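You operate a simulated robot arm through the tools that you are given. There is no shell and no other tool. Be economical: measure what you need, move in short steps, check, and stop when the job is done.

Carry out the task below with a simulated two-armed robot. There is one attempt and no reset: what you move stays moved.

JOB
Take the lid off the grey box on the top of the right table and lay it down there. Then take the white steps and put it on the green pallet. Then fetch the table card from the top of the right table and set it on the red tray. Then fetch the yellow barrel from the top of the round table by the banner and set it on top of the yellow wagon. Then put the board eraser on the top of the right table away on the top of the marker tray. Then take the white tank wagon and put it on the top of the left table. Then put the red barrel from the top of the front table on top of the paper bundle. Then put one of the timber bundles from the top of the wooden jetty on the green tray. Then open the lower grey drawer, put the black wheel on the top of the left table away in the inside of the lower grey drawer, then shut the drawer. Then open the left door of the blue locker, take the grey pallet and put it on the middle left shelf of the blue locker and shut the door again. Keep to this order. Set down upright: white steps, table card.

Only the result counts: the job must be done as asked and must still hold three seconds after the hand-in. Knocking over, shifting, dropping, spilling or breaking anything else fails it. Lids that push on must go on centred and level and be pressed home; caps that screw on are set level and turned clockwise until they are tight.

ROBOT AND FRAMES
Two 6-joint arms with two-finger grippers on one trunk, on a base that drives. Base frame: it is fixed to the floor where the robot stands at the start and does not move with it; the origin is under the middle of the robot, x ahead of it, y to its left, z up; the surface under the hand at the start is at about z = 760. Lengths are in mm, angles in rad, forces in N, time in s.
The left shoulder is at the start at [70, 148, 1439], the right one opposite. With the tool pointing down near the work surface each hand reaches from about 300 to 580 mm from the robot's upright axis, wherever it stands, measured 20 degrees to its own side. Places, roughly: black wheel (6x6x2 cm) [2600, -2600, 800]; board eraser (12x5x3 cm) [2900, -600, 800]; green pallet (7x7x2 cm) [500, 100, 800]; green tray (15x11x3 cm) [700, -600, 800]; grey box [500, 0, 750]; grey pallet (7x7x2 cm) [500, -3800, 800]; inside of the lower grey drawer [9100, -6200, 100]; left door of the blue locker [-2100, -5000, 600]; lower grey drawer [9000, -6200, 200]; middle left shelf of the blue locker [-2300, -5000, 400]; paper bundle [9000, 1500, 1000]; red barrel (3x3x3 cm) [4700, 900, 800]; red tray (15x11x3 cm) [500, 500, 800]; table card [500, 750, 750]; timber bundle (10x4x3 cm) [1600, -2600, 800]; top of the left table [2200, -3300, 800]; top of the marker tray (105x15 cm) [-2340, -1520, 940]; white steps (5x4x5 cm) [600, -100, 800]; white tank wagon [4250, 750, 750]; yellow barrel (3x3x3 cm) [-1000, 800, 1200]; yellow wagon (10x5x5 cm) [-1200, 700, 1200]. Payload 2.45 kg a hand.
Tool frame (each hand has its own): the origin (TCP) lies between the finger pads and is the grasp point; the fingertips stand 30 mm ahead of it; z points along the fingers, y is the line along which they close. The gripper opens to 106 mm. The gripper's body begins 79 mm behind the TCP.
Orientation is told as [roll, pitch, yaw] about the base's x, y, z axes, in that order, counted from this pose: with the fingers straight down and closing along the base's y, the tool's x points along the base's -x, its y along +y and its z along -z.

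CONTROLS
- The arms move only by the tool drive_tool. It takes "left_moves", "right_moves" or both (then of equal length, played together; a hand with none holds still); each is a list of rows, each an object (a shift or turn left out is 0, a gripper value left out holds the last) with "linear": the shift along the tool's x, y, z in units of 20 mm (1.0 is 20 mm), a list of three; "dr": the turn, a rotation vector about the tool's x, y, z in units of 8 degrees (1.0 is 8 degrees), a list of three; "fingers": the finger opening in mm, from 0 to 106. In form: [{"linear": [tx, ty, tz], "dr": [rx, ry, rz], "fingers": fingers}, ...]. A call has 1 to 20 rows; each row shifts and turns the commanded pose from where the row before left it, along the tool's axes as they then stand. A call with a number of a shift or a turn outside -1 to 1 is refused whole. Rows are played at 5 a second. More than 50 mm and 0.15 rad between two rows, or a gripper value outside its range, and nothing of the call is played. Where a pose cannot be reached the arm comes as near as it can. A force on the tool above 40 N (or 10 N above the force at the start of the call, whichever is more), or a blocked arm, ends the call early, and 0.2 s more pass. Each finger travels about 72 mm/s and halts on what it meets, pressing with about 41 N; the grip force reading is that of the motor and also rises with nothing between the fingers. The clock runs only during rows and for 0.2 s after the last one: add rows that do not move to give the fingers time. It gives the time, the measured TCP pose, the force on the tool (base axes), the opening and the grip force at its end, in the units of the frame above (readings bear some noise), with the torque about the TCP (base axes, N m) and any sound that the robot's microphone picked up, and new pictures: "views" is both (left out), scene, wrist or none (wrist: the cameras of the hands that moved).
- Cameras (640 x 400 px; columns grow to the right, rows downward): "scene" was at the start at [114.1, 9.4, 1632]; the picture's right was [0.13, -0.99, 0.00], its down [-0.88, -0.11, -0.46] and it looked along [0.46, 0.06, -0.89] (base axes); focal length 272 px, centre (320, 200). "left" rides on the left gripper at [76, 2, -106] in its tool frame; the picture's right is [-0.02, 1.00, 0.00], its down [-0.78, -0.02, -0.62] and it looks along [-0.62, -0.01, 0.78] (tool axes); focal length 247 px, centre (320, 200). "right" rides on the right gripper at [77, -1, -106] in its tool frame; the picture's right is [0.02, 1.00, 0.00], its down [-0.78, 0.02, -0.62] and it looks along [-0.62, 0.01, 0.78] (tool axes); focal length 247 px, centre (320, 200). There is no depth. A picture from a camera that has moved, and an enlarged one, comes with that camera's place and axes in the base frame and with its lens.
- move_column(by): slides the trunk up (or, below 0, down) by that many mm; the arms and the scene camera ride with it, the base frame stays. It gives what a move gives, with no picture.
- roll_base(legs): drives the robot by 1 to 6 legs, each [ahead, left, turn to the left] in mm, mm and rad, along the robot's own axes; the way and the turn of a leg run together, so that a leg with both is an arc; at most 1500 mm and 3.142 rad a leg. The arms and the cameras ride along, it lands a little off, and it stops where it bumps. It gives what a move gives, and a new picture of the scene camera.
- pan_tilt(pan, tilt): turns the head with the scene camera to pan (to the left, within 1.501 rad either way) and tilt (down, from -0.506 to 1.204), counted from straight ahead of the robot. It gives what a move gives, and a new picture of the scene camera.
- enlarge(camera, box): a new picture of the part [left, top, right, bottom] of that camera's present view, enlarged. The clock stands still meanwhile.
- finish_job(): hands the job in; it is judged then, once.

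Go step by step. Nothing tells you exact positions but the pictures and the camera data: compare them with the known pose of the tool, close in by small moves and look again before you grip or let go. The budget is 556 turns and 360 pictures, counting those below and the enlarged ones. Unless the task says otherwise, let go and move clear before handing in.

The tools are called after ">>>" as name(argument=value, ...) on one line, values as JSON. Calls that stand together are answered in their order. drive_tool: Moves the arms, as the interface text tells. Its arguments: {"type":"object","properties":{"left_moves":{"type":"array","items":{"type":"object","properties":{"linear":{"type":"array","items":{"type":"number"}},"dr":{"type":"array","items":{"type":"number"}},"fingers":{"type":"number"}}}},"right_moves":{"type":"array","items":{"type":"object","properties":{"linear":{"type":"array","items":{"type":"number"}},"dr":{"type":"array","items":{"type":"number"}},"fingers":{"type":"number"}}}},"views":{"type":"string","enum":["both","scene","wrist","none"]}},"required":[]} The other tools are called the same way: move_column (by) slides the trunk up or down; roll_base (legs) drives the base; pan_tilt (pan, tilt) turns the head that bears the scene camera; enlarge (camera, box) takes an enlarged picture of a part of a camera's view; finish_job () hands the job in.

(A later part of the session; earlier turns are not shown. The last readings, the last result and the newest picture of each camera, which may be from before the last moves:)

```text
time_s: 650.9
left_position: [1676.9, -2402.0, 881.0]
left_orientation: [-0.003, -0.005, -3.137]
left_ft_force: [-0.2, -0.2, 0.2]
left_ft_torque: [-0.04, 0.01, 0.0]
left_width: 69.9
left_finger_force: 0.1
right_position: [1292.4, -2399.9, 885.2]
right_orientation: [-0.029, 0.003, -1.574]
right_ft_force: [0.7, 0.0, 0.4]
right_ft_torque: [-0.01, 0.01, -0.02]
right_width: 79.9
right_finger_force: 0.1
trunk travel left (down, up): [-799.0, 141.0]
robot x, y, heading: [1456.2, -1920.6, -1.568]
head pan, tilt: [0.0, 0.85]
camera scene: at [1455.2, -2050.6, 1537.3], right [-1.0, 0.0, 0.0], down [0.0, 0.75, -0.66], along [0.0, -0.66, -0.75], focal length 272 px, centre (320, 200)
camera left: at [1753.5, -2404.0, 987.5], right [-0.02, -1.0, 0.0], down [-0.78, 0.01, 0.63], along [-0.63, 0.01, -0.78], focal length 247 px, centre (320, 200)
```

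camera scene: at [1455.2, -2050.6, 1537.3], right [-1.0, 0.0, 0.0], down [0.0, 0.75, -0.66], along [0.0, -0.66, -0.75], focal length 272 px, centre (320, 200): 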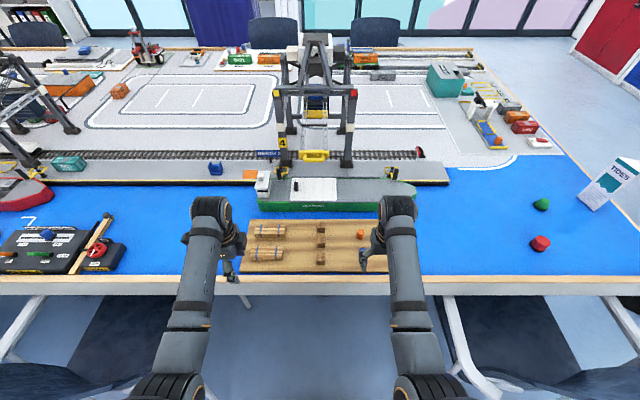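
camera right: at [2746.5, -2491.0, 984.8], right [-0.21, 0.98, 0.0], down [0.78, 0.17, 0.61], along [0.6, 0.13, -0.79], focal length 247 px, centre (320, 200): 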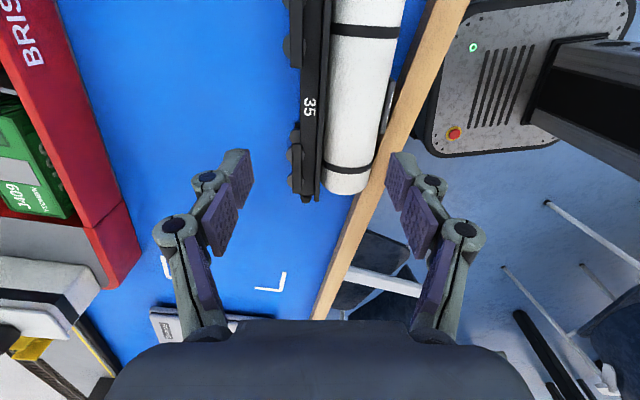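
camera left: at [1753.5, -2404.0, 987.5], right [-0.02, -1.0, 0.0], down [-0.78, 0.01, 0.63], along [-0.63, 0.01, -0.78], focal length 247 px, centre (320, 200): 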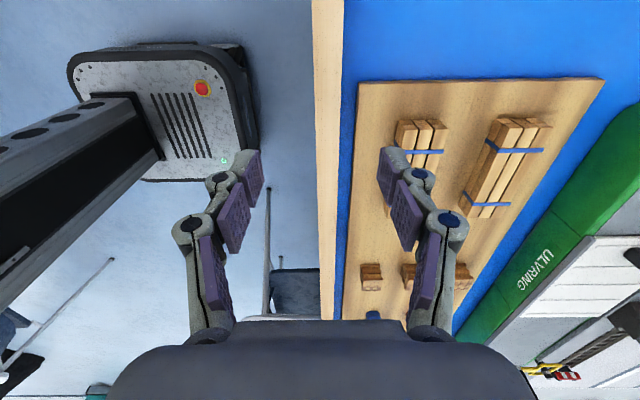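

>>> drive_tool(left_moves=[{"linear": [-0.46, 0.68, 0], "fingers": 60}, {"linear": [-0.46, 0.68, 0]}, {"linear": [-0.46, 0.68, 0]}, {"linear": [-0.46, 0.68, 0]}, {"linear": [-0.46, 0.68, 0.4]}, {"linear": [-0.46, 0.68, 0.4]}, {"linear": [0, 0, 0.5]}, {}], views="wrist")

```text
time_s: 652.7
left_position: [1622.3, -2482.4, 855.7]
left_orientation: [-0.001, -0.005, -3.134]
left_ft_force: [-0.6, 0.0, -0.1]
left_ft_torque: [0.04, -0.02, 0.01]
left_width: 60.0
left_finger_force: 0.0
right_position: [1291.7, -2399.7, 885.7]
right_orientation: [-0.028, 0.004, -1.574]
right_ft_force: [-0.5, -0.2, 0.3]
right_ft_torque: [0.04, -0.02, 0.01]
right_width: 80.0
right_finger_force: 0.1
trunk travel left (down, up): [-799.0, 141.0]
robot x, y, heading: [1454.4, -1918.0, -1.572]
head pan, tilt: [0.0, 0.85]
camera left: at [1697.5, -2484.7, 961.1], right [-0.02, -1.0, 0.0], down [-0.78, 0.01, 0.63], along [-0.63, 0.01, -0.78], focal length 247 px, centre (320, 200)
```

left: 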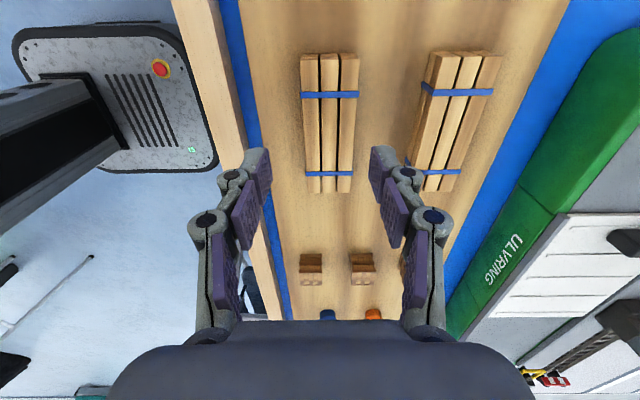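

>>> drive_tool(left_moves=[{"linear": [-0.05, 0.37, 0.5]}, {"linear": [0, 0, 0.6]}, {"linear": [0, 0, 0.6]}, {"linear": [0, 0, 0.5]}, {"linear": [0, 0, 0.4]}, {}], views="wrist")

```text
time_s: 654.1
left_position: [1620.8, -2490.2, 804.4]
left_orientation: [-0.004, -0.006, -3.136]
left_ft_force: [0.2, 0.4, -0.5]
left_ft_torque: [-0.03, -0.04, 0.01]
left_width: 60.0
left_finger_force: 0.1
right_position: [1291.7, -2400.6, 886.2]
right_orientation: [-0.029, 0.004, -1.575]
right_ft_force: [0.3, 0.2, -0.2]
right_ft_torque: [0.03, 0.02, 0.0]
right_width: 80.2
right_finger_force: 0.1
trunk travel left (down, up): [-799.0, 141.0]
robot x, y, heading: [1454.4, -1924.9, -1.566]
head pan, tilt: [0.0, 0.85]
camera left: at [1697.3, -2492.8, 909.4], right [-0.02, -1.0, 0.0], down [-0.78, 0.01, 0.63], along [-0.63, 0.01, -0.78], focal length 247 px, centre (320, 200)
```

left: 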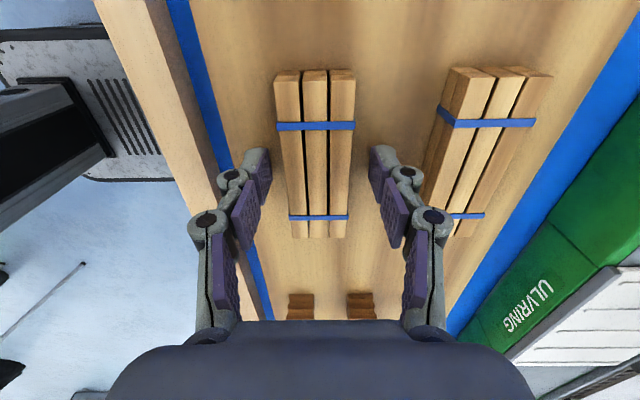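

>>> drive_tool(left_moves=[{"linear": [0, 0, 0.15]}, {"fingers": 25}, {}, {}, {}, {}], views="none")

>>> drive_tool(left_moves=[{"linear": [0, 0, -0.4]}, {"linear": [0, 0, -0.6]}, {"linear": [0, 0, -0.8]}, {"linear": [0, 0, -0.8]}, {"linear": [0, -0.3, -0.8]}, {}], views="wrist")

```text
time_s: 655.5
left_position: [1622.3, -2491.7, 801.5]
left_orientation: [0.0, -0.005, -3.137]
left_ft_force: [-0.2, -2.6, 5.4]
left_ft_torque: [-0.12, 0.07, 0.04]
left_width: 36.8
left_finger_force: 40.9
right_position: [1291.5, -2400.0, 885.2]
right_orientation: [-0.027, 0.003, -1.575]
right_ft_force: [0.0, 0.1, 1.1]
right_ft_torque: [-0.01, 0.01, -0.01]
right_width: 80.0
right_finger_force: 0.2
trunk travel left (down, up): [-799.0, 141.0]
robot x, y, heading: [1454.0, -1924.1, -1.567]
head pan, tilt: [0.0, 0.85]
```

```text
time_s: 656.9
left_position: [1623.3, -2484.3, 866.8]
left_orientation: [-0.002, -0.006, -3.138]
left_ft_force: [0.3, -1.2, -0.3]
left_ft_torque: [0.04, -0.02, 0.01]
left_width: 36.8
left_finger_force: 41.2
right_position: [1292.1, -2399.1, 884.5]
right_orientation: [-0.029, 0.003, -1.574]
right_ft_force: [0.8, 0.0, 0.0]
right_ft_torque: [-0.02, -0.02, 0.0]
right_width: 80.1
right_finger_force: 0.1
trunk travel left (down, up): [-799.0, 141.0]
robot x, y, heading: [1455.7, -1921.7, -1.57]
head pan, tilt: [0.0, 0.85]
camera left: at [1698.5, -2486.5, 974.2], right [-0.02, -1.0, 0.0], down [-0.78, 0.01, 0.63], along [-0.63, 0.01, -0.78], focal length 247 px, centre (320, 200)
```

left: 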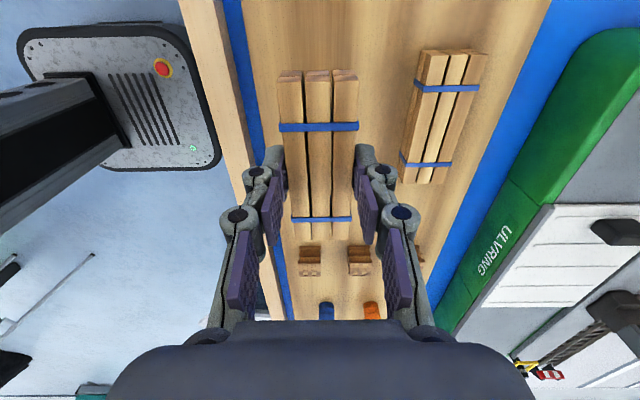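

>>> drive_tool(left_moves=[{"linear": [0, -0.6, -0.2]}, {"linear": [0, -0.6, -0.2]}, {"linear": [0, -0.6, 0]}, {"linear": [0, -0.6, 0]}, {}], views="none")

>>> move_column(by=120)

>>> roll_base(legs=[[-320, 0, 0], [0, 0, 1.57], [-1450, 0, 0], [-300, 0, 0], [0, 790, 0]])

```text
time_s: 658.1
left_position: [1620.1, -2438.6, 875.7]
left_orientation: [-0.002, -0.007, -3.136]
left_ft_force: [-0.5, -0.3, -1.1]
left_ft_torque: [0.03, 0.0, -0.02]
left_width: 36.6
left_finger_force: 40.6
right_position: [1292.5, -2400.1, 885.1]
right_orientation: [-0.027, 0.003, -1.575]
right_ft_force: [-0.3, 0.4, -0.4]
right_ft_torque: [-0.02, 0.0, 0.01]
right_width: 80.0
right_finger_force: 0.1
trunk travel left (down, up): [-799.0, 141.0]
robot x, y, heading: [1456.6, -1921.9, -1.572]
head pan, tilt: [0.0, 0.85]
```

```text
time_s: 659.6
left_position: [1621.6, -2438.0, 995.8]
left_orientation: [-0.001, -0.006, -3.137]
left_ft_force: [0.0, -0.2, -1.3]
left_ft_torque: [0.0, 0.01, -0.02]
left_width: 36.8
left_finger_force: 40.9
right_position: [1292.0, -2400.8, 1006.0]
right_orientation: [-0.026, 0.005, -1.573]
right_ft_force: [0.3, -0.1, -0.1]
right_ft_torque: [0.03, -0.03, 0.01]
right_width: 79.9
right_finger_force: 0.0
trunk travel left (down, up): [-919.0, 21.0]
robot x, y, heading: [1453.6, -1921.5, -1.566]
head pan, tilt: [0.0, 0.85]
```

```text
time_s: 677.7
left_position: [193.7, -676.6, 996.0]
left_orientation: [-0.003, -0.004, -1.529]
left_ft_force: [0.8, -0.7, -0.7]
left_ft_torque: [-0.01, -0.01, 0.01]
left_width: 36.8
left_finger_force: 41.0
right_position: [169.2, -1006.1, 1004.5]
right_orientation: [-0.027, 0.003, 0.033]
right_ft_force: [-0.6, 0.1, 0.4]
right_ft_torque: [0.01, 0.0, -0.03]
right_width: 79.9
right_finger_force: 0.0
trunk travel left (down, up): [-919.0, 21.0]
robot x, y, heading: [-315.4, -862.1, 0.039]
head pan, tilt: [0.0, 0.85]
camera scene: at [-185.9, -856.1, 1657.3], right [0.04, -1.0, 0.0], down [-0.75, -0.03, -0.66], along [0.66, 0.03, -0.75], focal length 272 px, centre (320, 200)
```

scene: 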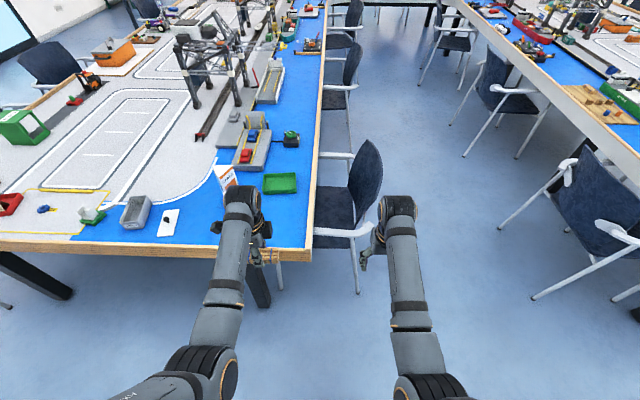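

Timber held; tray at about [692, -632] with its long side along y. I tuck the right hand back and down, then drive up to the table end.

>>> drive_tool(right_moves=[{"linear": [0.8, 0, 0.4], "dr": [-0.1, 0, 0]}, {"linear": [0.8, 0, 0.4]}, {"linear": [0.8, 0, 0.4]}, {"linear": [0.8, 0, 0.4]}, {"linear": [0.8, 0, 0.4]}, {"linear": [0.8, 0, 0.4]}, {"linear": [0.8, 0, 0.4]}, {"linear": [0.8, 0, 0.4]}, {}], views="none")

>>> roll_base(legs=[[300, 28, -0.039], [120, 0, 0]])

>>> move_column(by=-120)

>>> drive_tool(left_moves=[{}], views="both")

```text
time_s: 679.9
left_position: [194.1, -675.9, 996.2]
left_orientation: [-0.002, -0.007, -1.528]
left_ft_force: [0.1, 0.1, -0.8]
left_ft_torque: [0.01, -0.03, 0.03]
left_width: 36.9
left_finger_force: 41.3
right_position: [48.0, -1039.4, 944.9]
right_orientation: [-0.085, -0.012, 0.05]
right_ft_force: [-0.1, -0.3, 0.0]
right_ft_torque: [-0.01, -0.01, 0.03]
right_width: 80.0
right_finger_force: 0.2
trunk travel left (down, up): [-919.0, 21.0]
robot x, y, heading: [-314.1, -860.2, 0.04]
head pan, tilt: [0.0, 0.85]
stopped in row 9 (right hand): the arm was blocked; the commanded pose is now the measured one
```

```text
time_s: 682.8
left_position: [620.7, -662.5, 997.2]
left_orientation: [-0.001, -0.004, -1.569]
left_ft_force: [0.4, 0.4, 0.9]
left_ft_torque: [0.01, -0.02, 0.0]
left_width: 37.2
left_finger_force: 41.1
right_position: [462.2, -1019.4, 944.6]
right_orientation: [-0.083, -0.014, 0.009]
right_ft_force: [-0.4, 1.1, -0.4]
right_ft_torque: [0.01, 0.0, 0.03]
right_width: 80.2
right_finger_force: 0.0
trunk travel left (down, up): [-919.0, 21.0]
robot x, y, heading: [109.4, -826.2, -0.002]
head pan, tilt: [0.0, 0.85]
camera scene: at [235.7, -826.4, 1657.4], right [0.0, -1.0, 0.0], down [-0.75, 0.0, -0.66], along [0.66, 0.0, -0.75], focal length 272 px, centre (320, 200)
```

scene: 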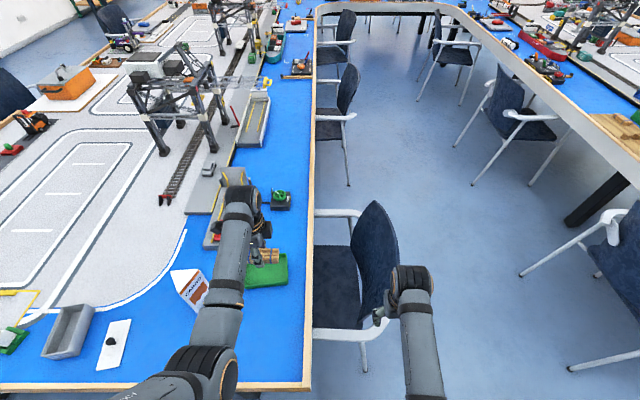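

```text
time_s: 684.3
left_position: [624.0, -663.5, 876.1]
left_orientation: [-0.001, -0.006, -1.568]
left_ft_force: [0.3, 0.3, 0.3]
left_ft_torque: [-0.05, 0.03, 0.0]
left_width: 36.8
left_finger_force: 40.7
right_position: [463.2, -1020.3, 824.3]
right_orientation: [-0.083, -0.013, 0.01]
right_ft_force: [0.5, -0.3, 0.8]
right_ft_torque: [-0.01, 0.01, -0.03]
right_width: 79.8
right_finger_force: 0.0
trunk travel left (down, up): [-799.0, 141.0]
robot x, y, heading: [110.4, -826.7, -0.004]
head pan, tilt: [0.0, 0.85]
```

```text
time_s: 684.7
left_position: [624.0, -662.4, 876.2]
left_orientation: [-0.002, -0.005, -1.569]
left_ft_force: [-0.1, 0.9, -0.8]
left_ft_torque: [0.03, -0.01, 0.04]
left_width: 36.6
left_finger_force: 41.1
right_position: [463.3, -1020.0, 824.0]
right_orientation: [-0.084, -0.013, 0.012]
right_ft_force: [0.4, 0.5, 0.9]
right_ft_torque: [0.01, -0.02, 0.01]
right_width: 79.9
right_finger_force: 0.0
trunk travel left (down, up): [-799.0, 141.0]
robot x, y, heading: [107.3, -832.5, -0.002]
head pan, tilt: [0.0, 0.85]
camera scene: at [237.8, -826.4, 1537.3], right [0.0, -1.0, 0.0], down [-0.75, 0.0, -0.66], along [0.66, 0.0, -0.75], focal length 272 px, centre (320, 200)
camera left: at [624.5, -586.4, 982.2], right [1.0, -0.02, 0.0], down [-0.01, -0.78, 0.63], along [-0.01, -0.63, -0.78], focal length 247 px, centre (320, 200)
```

scene: 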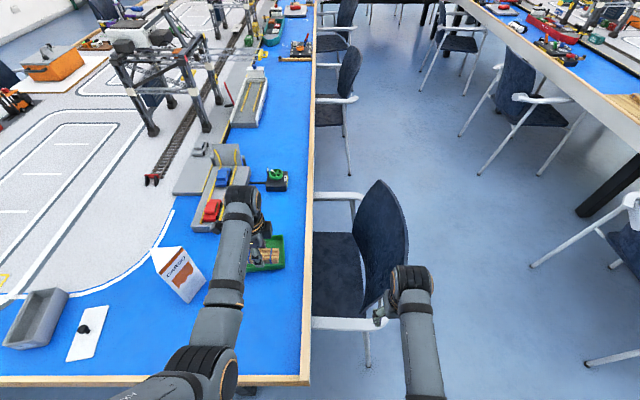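
left: 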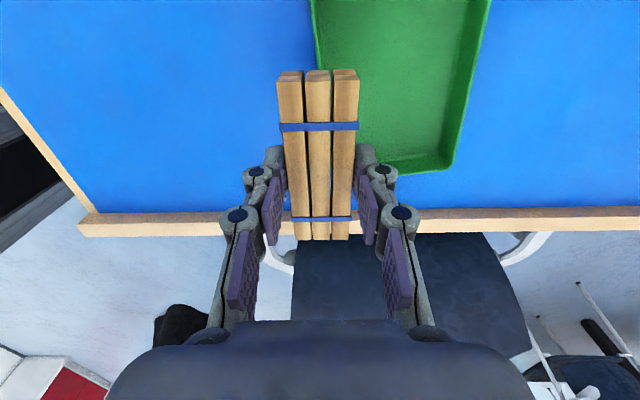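

>>> drive_tool(left_moves=[{"linear": [0.2, 0.56, 0], "dr": [0, 0, -0.43]}, {"linear": [0.2, 0.56, 0], "dr": [0, 0, -0.43]}, {"linear": [0.2, 0.56, 0]}, {"linear": [0.2, 0.56, 0]}, {"linear": [0.2, 0.56, 0]}, {"linear": [0, 0, 0.5]}, {"linear": [0, 0, 0.5]}, {}], views="wrist")

```text
time_s: 686.5
left_position: [677.5, -640.0, 856.1]
left_orientation: [-0.002, -0.004, -1.448]
left_ft_force: [0.9, -0.4, -0.7]
left_ft_torque: [0.01, 0.01, 0.0]
left_width: 36.7
left_finger_force: 40.9
right_position: [463.6, -1019.1, 822.4]
right_orientation: [-0.083, -0.011, 0.009]
right_ft_force: [0.1, 0.7, 0.1]
right_ft_torque: [-0.05, 0.03, 0.04]
right_width: 80.0
right_finger_force: 0.1
trunk travel left (down, up): [-799.0, 141.0]
robot x, y, heading: [108.2, -825.4, -0.002]
head pan, tilt: [0.0, 0.85]
camera left: at [669.3, -563.0, 962.2], right [0.99, 0.1, 0.0], down [0.08, -0.78, 0.63], along [0.06, -0.62, -0.78], focal length 247 px, centre (320, 200)
```

left: 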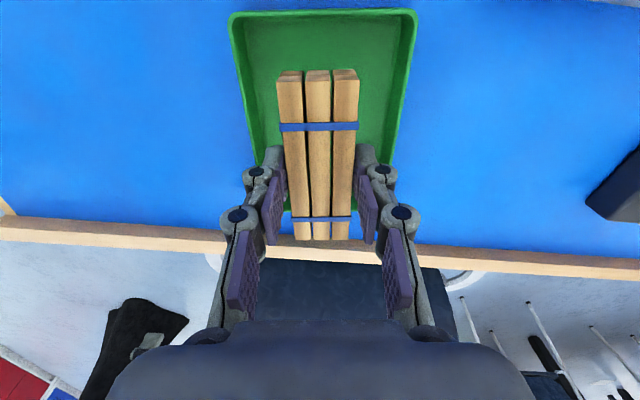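

>>> drive_tool(left_moves=[{"linear": [-0.25, 0.1, 0.5]}, {"linear": [0, 0, 0.6]}, {"linear": [0, 0, 0.6]}, {"linear": [0, 0, 0.5]}, {"linear": [0, 0, 0.2]}, {"linear": [0, 0, 0.15]}, {"linear": [0, 0, 0.15]}, {"linear": [0, 0, 0.15]}, {}], views="wrist")

```text
time_s: 688.5
left_position: [679.3, -642.4, 799.8]
left_orientation: [0.0, -0.006, -1.448]
left_ft_force: [-0.6, -0.2, -0.6]
left_ft_torque: [0.0, 0.01, 0.03]
left_width: 36.5
left_finger_force: 41.1
right_position: [464.4, -1020.4, 823.7]
right_orientation: [-0.085, -0.011, 0.011]
right_ft_force: [0.7, 0.2, 0.0]
right_ft_torque: [0.01, -0.04, 0.02]
right_width: 80.0
right_finger_force: 0.0
trunk travel left (down, up): [-799.0, 141.0]
robot x, y, heading: [107.1, -825.3, -0.003]
head pan, tilt: [0.0, 0.85]
camera left: at [671.0, -567.0, 906.0], right [0.99, 0.1, 0.0], down [0.08, -0.78, 0.63], along [0.06, -0.62, -0.78], focal length 247 px, centre (320, 200)
```

left: 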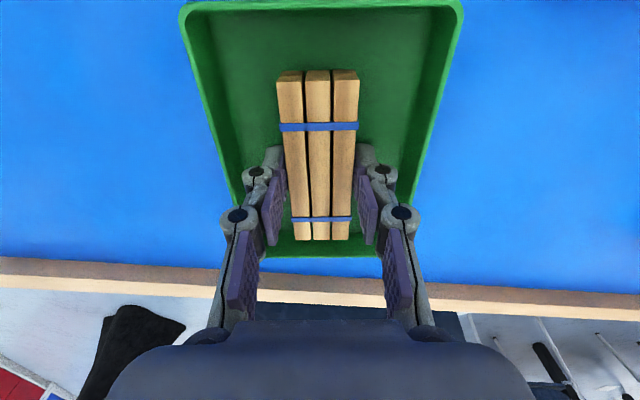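

>>> drive_tool(left_moves=[{"linear": [0, 0, 0.15]}, {"linear": [0, 0, 0.15]}, {"linear": [0, 0, 0.15]}, {"linear": [0, 0, 0.15]}, {"linear": [0, 0, 0.15]}, {}], views="none")

```text
time_s: 689.7
left_position: [682.4, -641.8, 793.5]
left_orientation: [0.011, -0.005, -1.448]
left_ft_force: [-9.0, 0.1, 30.2]
left_ft_torque: [0.28, 0.87, 0.05]
left_width: 36.7
left_finger_force: 40.9
right_position: [461.0, -1021.6, 824.3]
right_orientation: [-0.083, -0.014, 0.01]
right_ft_force: [0.8, -0.8, -0.6]
right_ft_torque: [-0.04, 0.05, -0.04]
right_width: 80.0
right_finger_force: 0.0
trunk travel left (down, up): [-799.0, 141.0]
robot x, y, heading: [108.1, -828.1, 0.001]
head pan, tilt: [0.0, 0.85]
stopped in row 5 (left hand): the force on the tool passed its limit at 44 N (the readings are from after the stop); the commanded pose is now the measured one
```

>>> drive_tool(left_moves=[{"linear": [0, 0, -0.12]}, {}, {"fingers": 56}, {}, {}, {"linear": [0, 0, -0.4]}, {"linear": [0, 0, -0.6]}, {"linear": [0, 0, -0.8]}, {"linear": [0, 0, -0.8]}, {"linear": [0, 0, -0.8]}, {}], views="wrist")

```text
time_s: 692.1
left_position: [681.5, -641.4, 857.7]
left_orientation: [0.006, -0.007, -1.45]
left_ft_force: [-1.0, 0.7, 0.8]
left_ft_torque: [0.0, -0.03, -0.01]
left_width: 55.7
left_finger_force: 0.2
right_position: [464.1, -1019.9, 824.5]
right_orientation: [-0.083, -0.012, 0.012]
right_ft_force: [0.6, -0.4, 0.0]
right_ft_torque: [-0.04, -0.01, -0.01]
right_width: 80.1
right_finger_force: 0.1
trunk travel left (down, up): [-799.0, 141.0]
robot x, y, heading: [108.7, -826.9, -0.001]
head pan, tilt: [0.0, 0.85]
camera left: at [673.0, -564.7, 963.7], right [0.99, 0.1, 0.01], down [0.07, -0.78, 0.63], along [0.07, -0.62, -0.78], focal length 247 px, centre (320, 200)
```

left: 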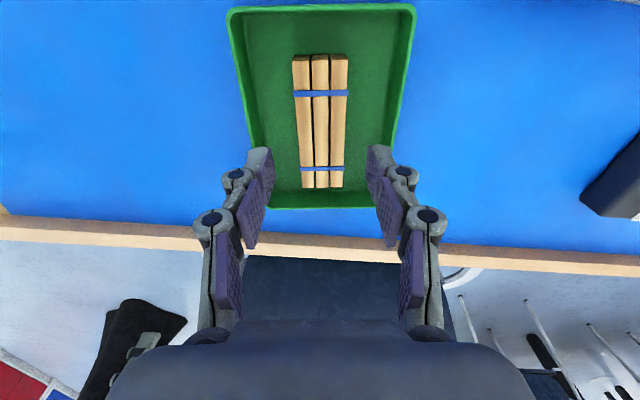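

Timber rests in the green tray. Now I back away, restore both wrists, and head for the black wheel in the aisle.

>>> move_column(by=120)

>>> roll_base(legs=[[-500, 0, 0], [0, -780, 0]])

>>> drive_tool(left_moves=[{"linear": [0, -0.5, 0], "dr": [0, 0, -1]}, {"dr": [0, 0, -1]}, {"dr": [0, 0, -1]}, {"dr": [0, 0, -1]}, {"dr": [0, 0, -1]}, {"dr": [0, 0, -1]}, {"dr": [0, 0, -1]}, {"dr": [0, 0, -1]}, {"dr": [0, 0, -1]}, {"dr": [0, 0, -1]}, {"dr": [0, 0, -0.4]}, {"linear": [0.8, 0, 0]}, {"linear": [0.8, 0, 0]}, {"linear": [0.8, 0, 0]}, {}], right_moves=[{"linear": [-0.5, 0, -0.2], "dr": [-0.5, 0, 0]}, {"linear": [-0.5, 0, -0.2], "dr": [-0.1, 0.1, 0]}, {"linear": [-0.5, 0, -0.2]}, {"linear": [-0.5, 0, -0.2]}, {"linear": [-0.5, 0.1, -0.2]}, {"linear": [-0.5, 0.1, -0.2]}, {"linear": [-0.5, 0.1, -0.2]}, {"linear": [-0.5, 0.1, -0.2]}, {"linear": [-0.5, 0.1, -0.2]}, {"linear": [-0.5, 0.1, -0.2]}, {}, {}, {}, {}, {}], views="scene")

```text
time_s: 693.6
left_position: [683.7, -640.7, 978.9]
left_orientation: [0.005, -0.004, -1.45]
left_ft_force: [-0.3, 0.7, 0.8]
left_ft_torque: [0.03, -0.01, -0.01]
left_width: 56.1
left_finger_force: 0.1
right_position: [463.8, -1019.8, 944.8]
right_orientation: [-0.085, -0.013, 0.011]
right_ft_force: [-0.1, -0.1, -0.5]
right_ft_torque: [0.03, 0.02, 0.0]
right_width: 80.0
right_finger_force: 0.1
trunk travel left (down, up): [-919.0, 21.0]
robot x, y, heading: [110.5, -828.1, 0.0]
head pan, tilt: [0.0, 0.85]
```

```text
time_s: 700.4
left_position: [182.2, -1412.5, 977.5]
left_orientation: [0.006, -0.007, -1.436]
left_ft_force: [-0.5, 0.7, 0.5]
left_ft_torque: [-0.02, 0.0, -0.01]
left_width: 55.9
left_finger_force: 0.0
right_position: [-32.0, -1796.1, 942.9]
right_orientation: [-0.085, -0.013, 0.026]
right_ft_force: [-0.3, 0.1, 0.3]
right_ft_torque: [-0.02, 0.0, 0.05]
right_width: 80.1
right_finger_force: 0.0
trunk travel left (down, up): [-919.0, 21.0]
robot x, y, heading: [-391.2, -1606.7, 0.011]
head pan, tilt: [0.0, 0.85]
camera scene: at [-260.1, -1605.0, 1657.3], right [0.01, -1.0, 0.0], down [-0.75, -0.01, -0.66], along [0.66, 0.01, -0.75], focal length 272 px, centre (320, 200)
```

scene: 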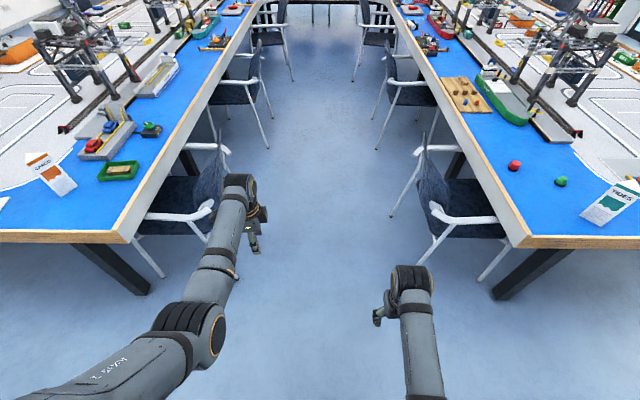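

```text
time_s: 703.6
left_position: [124.1, -1416.3, 977.1]
left_orientation: [-0.003, -0.006, 0.019]
left_ft_force: [0.7, 0.2, -0.6]
left_ft_torque: [-0.03, 0.0, -0.03]
left_width: 56.0
left_finger_force: 0.1
right_position: [69.0, -1783.4, 985.2]
right_orientation: [0.001, 0.003, 0.026]
right_ft_force: [-0.1, 0.3, -0.5]
right_ft_torque: [0.02, -0.01, -0.02]
right_width: 79.9
right_finger_force: 0.1
trunk travel left (down, up): [-919.0, 21.0]
robot x, y, heading: [-389.9, -1612.5, 0.018]
head pan, tilt: [0.0, 0.85]
camera scene: at [-260.0, -1606.1, 1657.3], right [0.01, -1.0, 0.0], down [-0.75, -0.01, -0.66], along [0.66, 0.01, -0.75], focal length 272 px, centre (320, 200)
```

scene: 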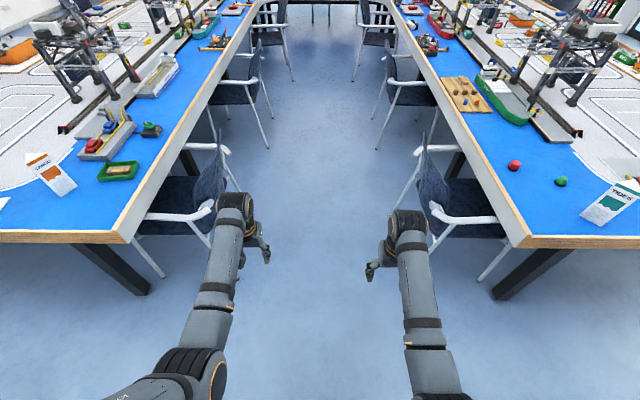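

>>> roll_base(legs=[[1450, 0, -0.02], [1450, 0, 0], [220, 0, 0], [0, 0, -1.571]])

```text
time_s: 722.9
left_position: [2966.3, -2130.8, 977.0]
left_orientation: [-0.005, -0.007, -1.548]
left_ft_force: [-0.4, 0.1, -0.1]
left_ft_torque: [0.0, -0.05, 0.04]
left_width: 56.3
left_finger_force: 0.0
right_position: [2600.6, -2078.7, 985.1]
right_orientation: [-0.001, 0.003, -1.541]
right_ft_force: [0.6, -0.6, 0.8]
right_ft_torque: [0.02, -0.02, -0.02]
right_width: 80.1
right_finger_force: 0.0
trunk travel left (down, up): [-919.0, 21.0]
robot x, y, heading: [2770.9, -1617.0, -1.551]
head pan, tilt: [0.0, 0.85]
camera scene: at [2774.7, -1745.9, 1657.3], right [-1.0, -0.02, 0.0], down [-0.01, 0.75, -0.66], along [0.01, -0.66, -0.75], focal length 272 px, centre (320, 200)
```

scene: 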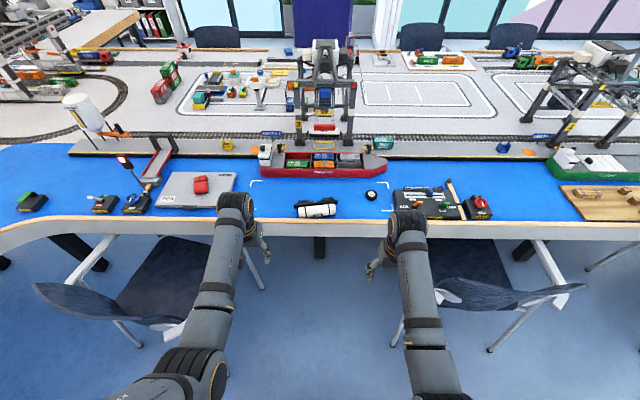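

>>> drive_tool(left_moves=[{"linear": [0.8, 0, 0.2]}, {"linear": [0.8, 0, 0.2]}, {"linear": [0.8, 0, 0.2]}, {"linear": [0.8, 0, 0.2]}, {"linear": [0.8, 0, 0.2]}, {"linear": [0.8, 0, 0.2]}, {}], views="none")

>>> roll_base(legs=[[370, -55, -0.02]])

>>> move_column(by=-120)

>>> drive_tool(right_moves=[{}], views="both")

```text
time_s: 724.5
left_position: [2965.1, -2034.2, 952.4]
left_orientation: [-0.005, -0.005, -1.55]
left_ft_force: [-0.9, 0.1, 0.4]
left_ft_torque: [0.04, 0.0, -0.01]
left_width: 55.8
left_finger_force: 0.1
right_position: [2599.9, -2076.9, 985.0]
right_orientation: [0.0, 0.0, -1.541]
right_ft_force: [0.0, 0.3, 0.2]
right_ft_torque: [0.0, 0.01, -0.03]
right_width: 80.1
right_finger_force: 0.0
trunk travel left (down, up): [-919.0, 21.0]
robot x, y, heading: [2770.2, -1622.1, -1.557]
head pan, tilt: [0.0, 0.85]
```

```text
time_s: 726.9
left_position: [2904.3, -2408.9, 952.6]
left_orientation: [-0.004, -0.007, -1.569]
left_ft_force: [0.5, 0.3, 0.5]
left_ft_torque: [-0.01, -0.01, -0.02]
left_width: 56.1
left_finger_force: 0.0
right_position: [2538.2, -2443.7, 984.6]
right_orientation: [0.001, 0.003, -1.562]
right_ft_force: [-0.3, -0.4, -0.9]
right_ft_torque: [0.01, -0.02, 0.0]
right_width: 80.1
right_finger_force: 0.1
trunk travel left (down, up): [-919.0, 21.0]
robot x, y, heading: [2721.5, -1991.9, -1.578]
head pan, tilt: [0.0, 0.85]
camera scene: at [2719.8, -2115.4, 1657.5], right [-1.0, 0.0, 0.0], down [0.0, 0.75, -0.66], along [0.0, -0.66, -0.75], focal length 272 px, centre (320, 200)
```

scene: 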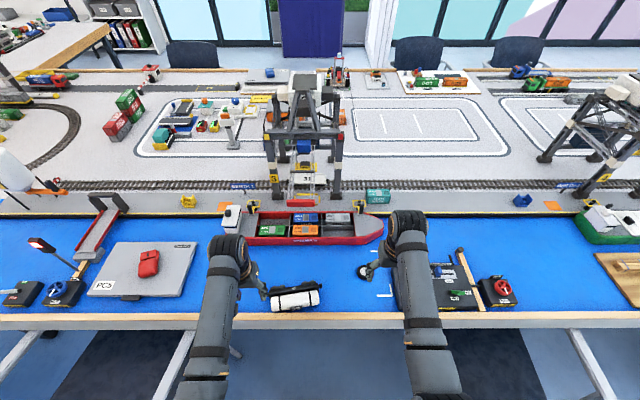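

```text
time_s: 728.4
left_position: [2904.9, -2410.3, 832.7]
left_orientation: [-0.007, -0.004, -1.568]
left_ft_force: [-0.2, -0.3, 0.8]
left_ft_torque: [0.0, 0.02, -0.01]
left_width: 55.9
left_finger_force: 0.0
right_position: [2537.5, -2445.5, 864.0]
right_orientation: [0.0, 0.003, -1.561]
right_ft_force: [1.3, 0.3, 0.3]
right_ft_torque: [-0.01, -0.04, 0.03]
right_width: 79.8
right_finger_force: 0.1
trunk travel left (down, up): [-799.0, 141.0]
robot x, y, heading: [2717.8, -1990.7, -1.573]
head pan, tilt: [0.0, 0.85]
```

```text
time_s: 728.8
left_position: [2904.7, -2408.9, 831.6]
left_orientation: [-0.004, -0.006, -1.569]
left_ft_force: [0.4, -0.4, -0.2]
left_ft_torque: [-0.02, -0.02, -0.02]
left_width: 56.0
left_finger_force: 0.0
right_position: [2538.3, -2445.4, 863.6]
right_orientation: [0.0, 0.002, -1.562]
right_ft_force: [-0.8, -0.1, -0.1]
right_ft_torque: [0.0, 0.01, -0.02]
right_width: 80.2
right_finger_force: 0.0
trunk travel left (down, up): [-799.0, 141.0]
robot x, y, heading: [2719.6, -1990.3, -1.575]
head pan, tilt: [0.0, 0.85]
camera scene: at [2719.5, -2117.6, 1537.3], right [-1.0, 0.0, 0.0], down [0.0, 0.75, -0.66], along [0.0, -0.66, -0.75], focal length 272 px, centre (320, 200)
camera right: at [2536.0, -2369.0, 970.9], right [1.0, 0.03, 0.0], down [0.02, -0.78, 0.62], along [0.02, -0.62, -0.78], focal length 247 px, centre (320, 200)
```

scene: 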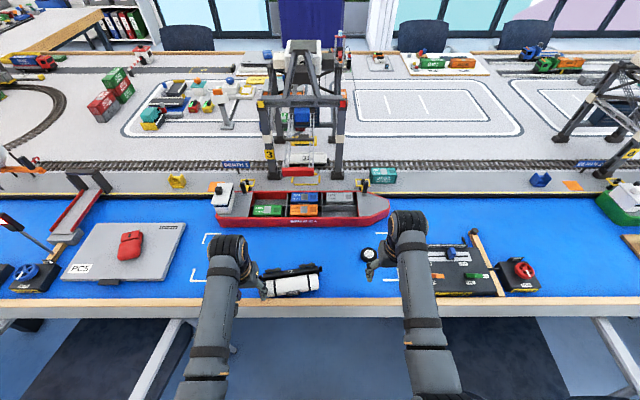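
right: 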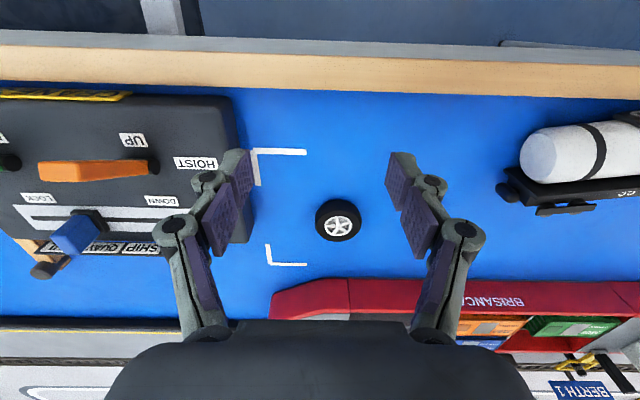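

>>> drive_tool(right_moves=[{"linear": [-0.78, 0.18, 0]}, {"linear": [-0.78, 0.18, 0]}, {"linear": [-0.78, 0.18, 0]}, {"linear": [-0.78, 0.18, 0]}, {"linear": [-0.78, 0.18, 0]}, {"linear": [-0.78, 0.18, 0]}, {"linear": [-0.78, 0.18, 0.3]}, {"linear": [0, 0, 0.6]}, {"linear": [0, 0, 0.6]}, {}], views="wrist")

```text
time_s: 731.0
left_position: [2904.1, -2410.1, 831.8]
left_orientation: [-0.005, -0.006, -1.57]
left_ft_force: [1.2, -0.5, -0.1]
left_ft_torque: [0.03, 0.02, -0.01]
left_width: 56.1
left_finger_force: 0.0
right_position: [2563.8, -2554.0, 834.9]
right_orientation: [0.0, 0.002, -1.562]
right_ft_force: [-0.6, -0.9, 0.2]
right_ft_torque: [0.01, -0.01, -0.03]
right_width: 80.2
right_finger_force: 0.0
trunk travel left (down, up): [-799.0, 141.0]
robot x, y, heading: [2719.9, -1988.9, -1.573]
head pan, tilt: [0.0, 0.85]
camera right: at [2560.9, -2478.0, 941.0], right [1.0, 0.03, 0.0], down [0.02, -0.78, 0.62], along [0.02, -0.62, -0.78], focal length 247 px, centre (320, 200)
```

right: 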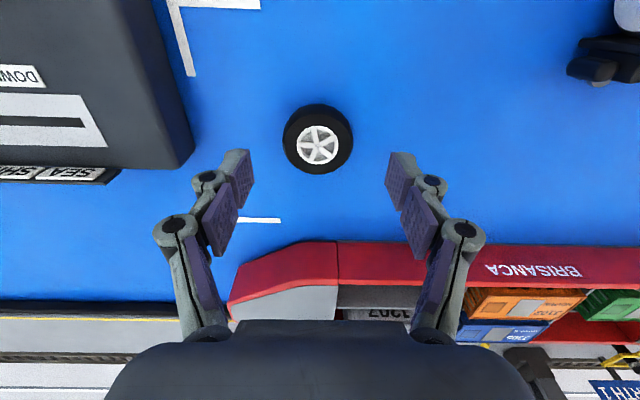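

>>> drive_tool(right_moves=[{"linear": [-0.1, -0.05, 0.5]}, {"linear": [0, 0, 0.6]}, {"linear": [0, 0, 0.5]}, {"linear": [0, 0, 0.3]}, {"linear": [0, 0, 0.2]}, {}], views="wrist")

```text
time_s: 732.4
left_position: [2904.2, -2409.2, 832.3]
left_orientation: [-0.005, -0.004, -1.569]
left_ft_force: [0.4, 0.2, 1.2]
left_ft_torque: [-0.01, -0.01, 0.01]
left_width: 56.0
left_finger_force: 0.1
right_position: [2564.2, -2556.9, 793.3]
right_orientation: [0.0, 0.003, -1.561]
right_ft_force: [0.5, -0.7, 0.8]
right_ft_torque: [0.0, -0.01, -0.02]
right_width: 80.0
right_finger_force: 0.2
trunk travel left (down, up): [-799.0, 141.0]
robot x, y, heading: [2716.9, -1991.9, -1.578]
head pan, tilt: [0.0, 0.85]
camera right: at [2561.3, -2480.4, 899.0], right [1.0, 0.03, 0.0], down [0.02, -0.78, 0.62], along [0.02, -0.62, -0.78], focal length 247 px, centre (320, 200)
```

right: 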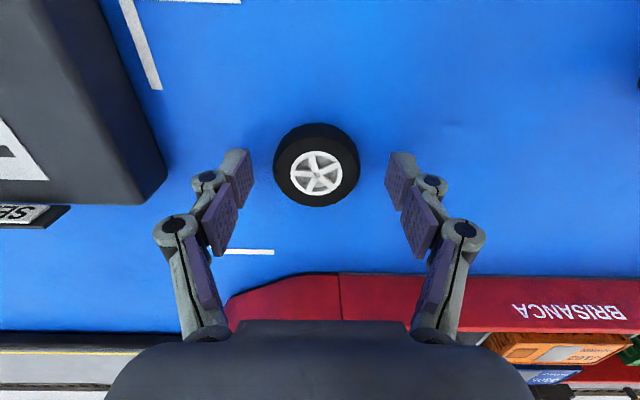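

>>> drive_tool(right_moves=[{"linear": [0, 0, 0.05]}, {"fingers": 35}, {}, {}, {}, {}], views="none")

>>> drive_tool(right_moves=[{"linear": [0, 0, -0.4]}, {"linear": [0, 0, -0.6]}, {"linear": [0, 0, -0.8]}, {"linear": [0, 0, -0.8]}, {"linear": [0.5, 0, -0.8]}, {"linear": [0.6, 0, 0]}, {"linear": [0.6, 0, 0]}, {"linear": [0.6, 0, 0]}, {"linear": [0.6, 0, 0]}, {}], views="wrist")

```text
time_s: 733.8
left_position: [2905.2, -2410.1, 832.5]
left_orientation: [-0.004, -0.005, -1.569]
left_ft_force: [0.5, 0.0, 0.4]
left_ft_torque: [0.01, -0.01, -0.01]
left_width: 56.0
left_finger_force: 0.0
right_position: [2562.5, -2556.3, 790.8]
right_orientation: [0.0, 0.001, -1.563]
right_ft_force: [-1.2, 0.5, 3.0]
right_ft_torque: [0.02, -0.02, -0.02]
right_width: 48.9
right_finger_force: 40.8
trunk travel left (down, up): [-799.0, 141.0]
robot x, y, heading: [2718.0, -1989.9, -1.573]
head pan, tilt: [0.0, 0.85]
```

```text
time_s: 736.0
left_position: [2905.7, -2410.5, 831.1]
left_orientation: [-0.006, -0.006, -1.568]
left_ft_force: [1.0, -0.2, -0.5]
left_ft_torque: [-0.01, -0.01, 0.04]
left_width: 56.0
left_finger_force: 0.0
right_position: [2562.0, -2497.8, 858.4]
right_orientation: [0.001, 0.004, -1.561]
right_ft_force: [0.2, -0.9, -0.4]
right_ft_torque: [-0.03, 0.02, -0.01]
right_width: 48.7
right_finger_force: 41.2
trunk travel left (down, up): [-799.0, 141.0]
robot x, y, heading: [2717.0, -1988.0, -1.576]
head pan, tilt: [0.0, 0.85]
camera right: at [2559.8, -2421.7, 966.4], right [1.0, 0.03, 0.0], down [0.02, -0.78, 0.62], along [0.02, -0.62, -0.79], focal length 247 px, centre (320, 200)
```

right: 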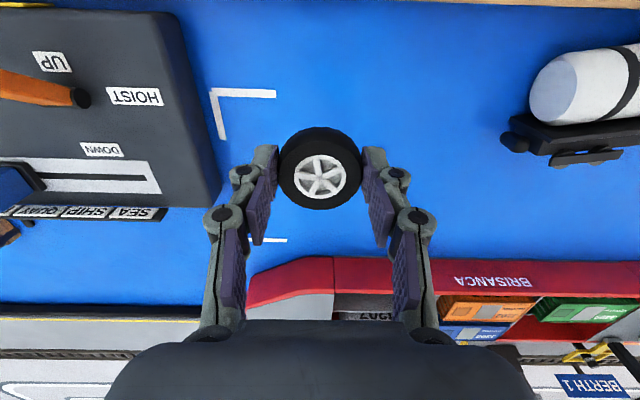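

Black wheel held. I raise, back out and drive west, then around the second round table to the outside of the left table.

>>> move_column(by=120)

>>> roll_base(legs=[[-385, 0, 0], [0, 0, -1.571], [1450, 0, 0], [1450, 0, 0], [1250, 0, 0]])

>>> pan_tilt(pan=0.8, tilt=0.5)

```text
time_s: 737.5
left_position: [2904.0, -2409.6, 952.6]
left_orientation: [-0.005, -0.004, -1.569]
left_ft_force: [-0.3, 0.1, -1.0]
left_ft_torque: [0.03, 0.02, 0.02]
left_width: 55.9
left_finger_force: 0.0
right_position: [2562.1, -2497.7, 979.5]
right_orientation: [0.0, 0.0, -1.563]
right_ft_force: [-0.7, -0.5, -1.3]
right_ft_torque: [-0.02, 0.02, 0.01]
right_width: 48.7
right_finger_force: 41.0
trunk travel left (down, up): [-919.0, 21.0]
robot x, y, heading: [2720.8, -1988.6, -1.574]
head pan, tilt: [0.0, 0.85]
```

```text
time_s: 762.9
left_position: [-1776.8, -1799.7, 951.7]
left_orientation: [-0.006, -0.005, -3.131]
left_ft_force: [0.6, -0.6, 0.5]
left_ft_torque: [0.0, -0.01, -0.01]
left_width: 55.9
left_finger_force: 0.0
right_position: [-1868.0, -1458.1, 980.7]
right_orientation: [-0.001, 0.001, -3.124]
right_ft_force: [-0.3, 0.1, 0.0]
right_ft_torque: [-0.06, 0.03, 0.01]
right_width: 48.7
right_finger_force: 40.6
trunk travel left (down, up): [-919.0, 21.0]
robot x, y, heading: [-1358.4, -1611.8, -3.133]
head pan, tilt: [0.0, 0.85]
camera scene: at [-1485.9, -1610.3, 1657.3], right [-0.01, 1.0, 0.0], down [0.75, 0.0, -0.66], along [-0.66, 0.0, -0.75], focal length 272 px, centre (320, 200)
```

scene: 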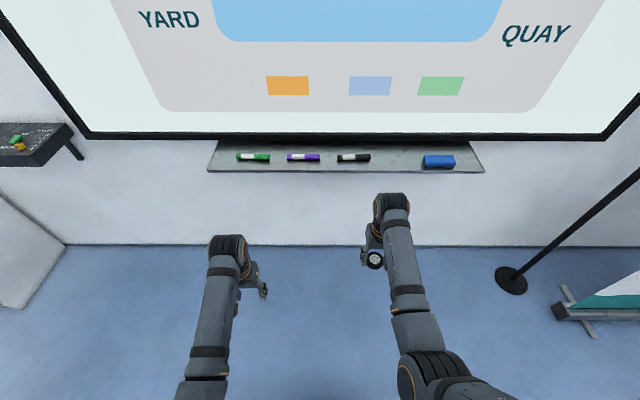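

```text
time_s: 764.0
left_position: [-1776.9, -1800.4, 952.4]
left_orientation: [-0.005, -0.006, -3.131]
left_ft_force: [0.1, -0.3, -0.1]
left_ft_torque: [0.01, -0.01, 0.01]
left_width: 56.1
left_finger_force: 0.0
right_position: [-1868.5, -1457.7, 979.9]
right_orientation: [0.0, 0.0, -3.124]
right_ft_force: [-0.7, 0.2, 0.0]
right_ft_torque: [0.03, 0.02, 0.02]
right_width: 48.7
right_finger_force: 41.1
trunk travel left (down, up): [-919.0, 21.0]
robot x, y, heading: [-1360.4, -1609.8, -3.137]
head pan, tilt: [0.799, 0.499]
camera scene: at [-1471.3, -1675.3, 1687.2], right [-0.72, 0.69, 0.0], down [0.33, 0.35, -0.88], along [-0.61, -0.63, -0.48], focal length 272 px, centre (320, 200)
```

scene: 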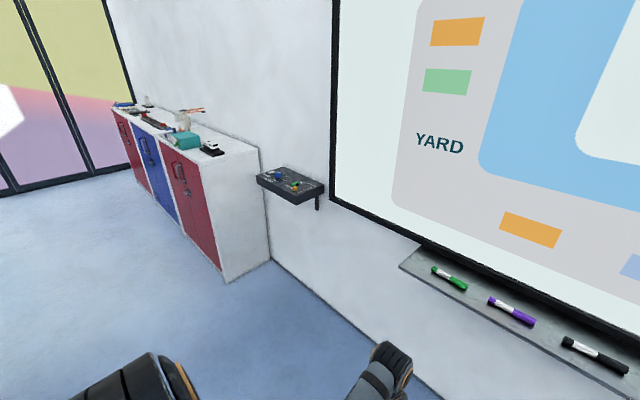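

>>> roll_base(legs=[[60, 0, 0], [0, 0, 1.566], [1400, 0, 0]])

>>> pan_tilt(pan=0.5, tilt=0.4)

```text
time_s: 775.4
left_position: [-1241.8, -3433.8, 951.8]
left_orientation: [-0.006, -0.005, -1.572]
left_ft_force: [-0.3, 0.5, -0.4]
left_ft_torque: [-0.01, 0.01, -0.01]
left_width: 55.8
left_finger_force: 0.1
right_position: [-1583.1, -3521.4, 980.9]
right_orientation: [-0.001, 0.003, -1.565]
right_ft_force: [1.1, -0.6, 0.3]
right_ft_torque: [0.01, 0.0, 0.01]
right_width: 48.8
right_finger_force: 40.7
trunk travel left (down, up): [-919.0, 21.0]
robot x, y, heading: [-1426.7, -3014.1, -1.574]
head pan, tilt: [0.799, 0.499]
camera scene: at [-1360.8, -3125.8, 1687.3], right [-0.7, -0.71, 0.0], down [-0.34, 0.33, -0.88], along [0.63, -0.61, -0.48], focal length 272 px, centre (320, 200)
```

scene: 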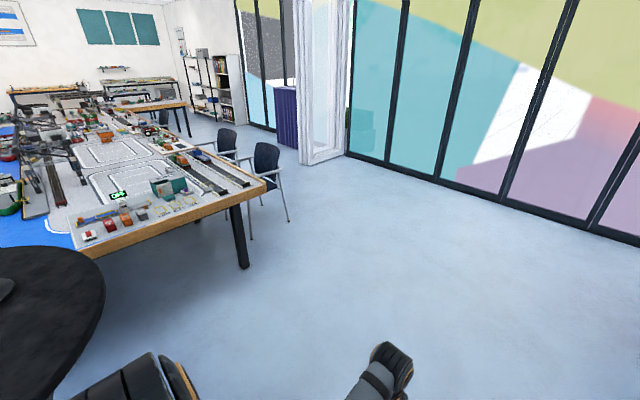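

```text
time_s: 776.2
left_position: [-1242.0, -3434.5, 951.5]
left_orientation: [-0.005, -0.005, -1.57]
left_ft_force: [0.4, 0.6, 0.2]
left_ft_torque: [-0.02, 0.0, 0.0]
left_width: 56.1
left_finger_force: 0.1
right_position: [-1584.5, -3522.0, 980.3]
right_orientation: [0.0, 0.003, -1.564]
right_ft_force: [-0.8, -1.0, -0.1]
right_ft_torque: [-0.01, -0.02, 0.01]
right_width: 48.6
right_finger_force: 40.7
trunk travel left (down, up): [-919.0, 21.0]
robot x, y, heading: [-1425.5, -3016.2, -1.573]
head pan, tilt: [0.499, 0.4]
camera scene: at [-1381.7, -3144.5, 1696.4], right [-0.88, -0.48, 0.0], down [-0.19, 0.34, -0.92], along [0.44, -0.81, -0.39], focal length 272 px, centre (320, 200)
```

scene: 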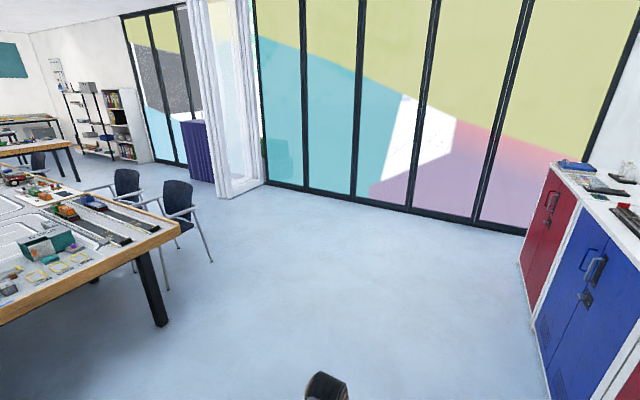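

>>> roll_base(legs=[[1400, 0, 0], [900, 0, 0], [0, 0, 1.573], [1400, 0, 0], [1400, 0, 0]])

>>> pan_tilt(pan=0.0, tilt=0.35)

```text
time_s: 804.4
left_position: [1671.1, -5386.1, 951.0]
left_orientation: [-0.005, -0.004, -0.089]
left_ft_force: [-0.3, -0.1, 0.7]
left_ft_torque: [-0.02, -0.01, -0.01]
left_width: 55.8
left_finger_force: 0.1
right_position: [1728.4, -5734.3, 980.4]
right_orientation: [0.0, 0.001, -0.082]
right_ft_force: [0.1, 0.0, 0.2]
right_ft_torque: [0.02, -0.03, 0.01]
right_width: 48.5
right_finger_force: 41.0
trunk travel left (down, up): [-919.0, 21.0]
robot x, y, heading: [1237.5, -5533.8, -0.093]
head pan, tilt: [0.499, 0.4]
camera scene: at [1372.1, -5498.4, 1696.5], right [0.39, -0.92, 0.0], down [-0.36, -0.15, -0.92], along [0.85, 0.36, -0.39], focal length 272 px, centre (320, 200)
```

scene: 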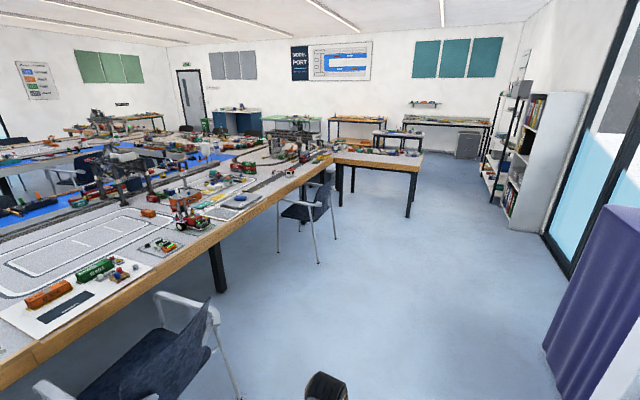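

```text
time_s: 805.3
left_position: [1672.3, -5384.6, 951.8]
left_orientation: [-0.005, -0.007, -0.089]
left_ft_force: [0.3, 0.4, 0.5]
left_ft_torque: [-0.02, 0.0, -0.02]
left_width: 56.1
left_finger_force: 0.0
right_position: [1728.7, -5733.8, 979.2]
right_orientation: [0.0, 0.002, -0.084]
right_ft_force: [0.2, -0.1, 0.4]
right_ft_torque: [-0.01, 0.02, 0.0]
right_width: 48.7
right_finger_force: 41.1
trunk travel left (down, up): [-919.0, 21.0]
robot x, y, heading: [1236.8, -5532.2, -0.096]
head pan, tilt: [0.0, 0.351]
camera scene: at [1380.3, -5543.6, 1700.9], right [-0.09, -1.0, 0.0], down [-0.34, 0.03, -0.94], along [0.93, -0.09, -0.34], focal length 272 px, centre (320, 200)
```

scene: 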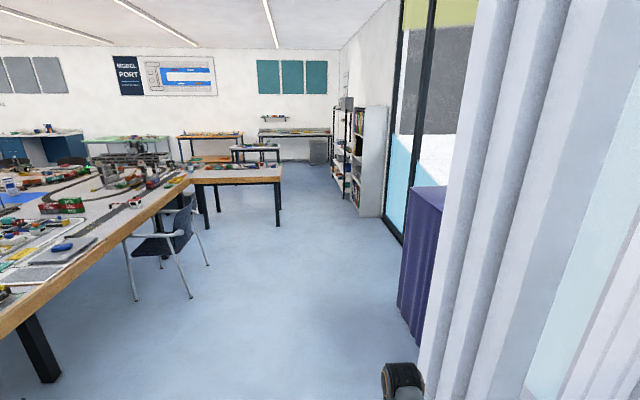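

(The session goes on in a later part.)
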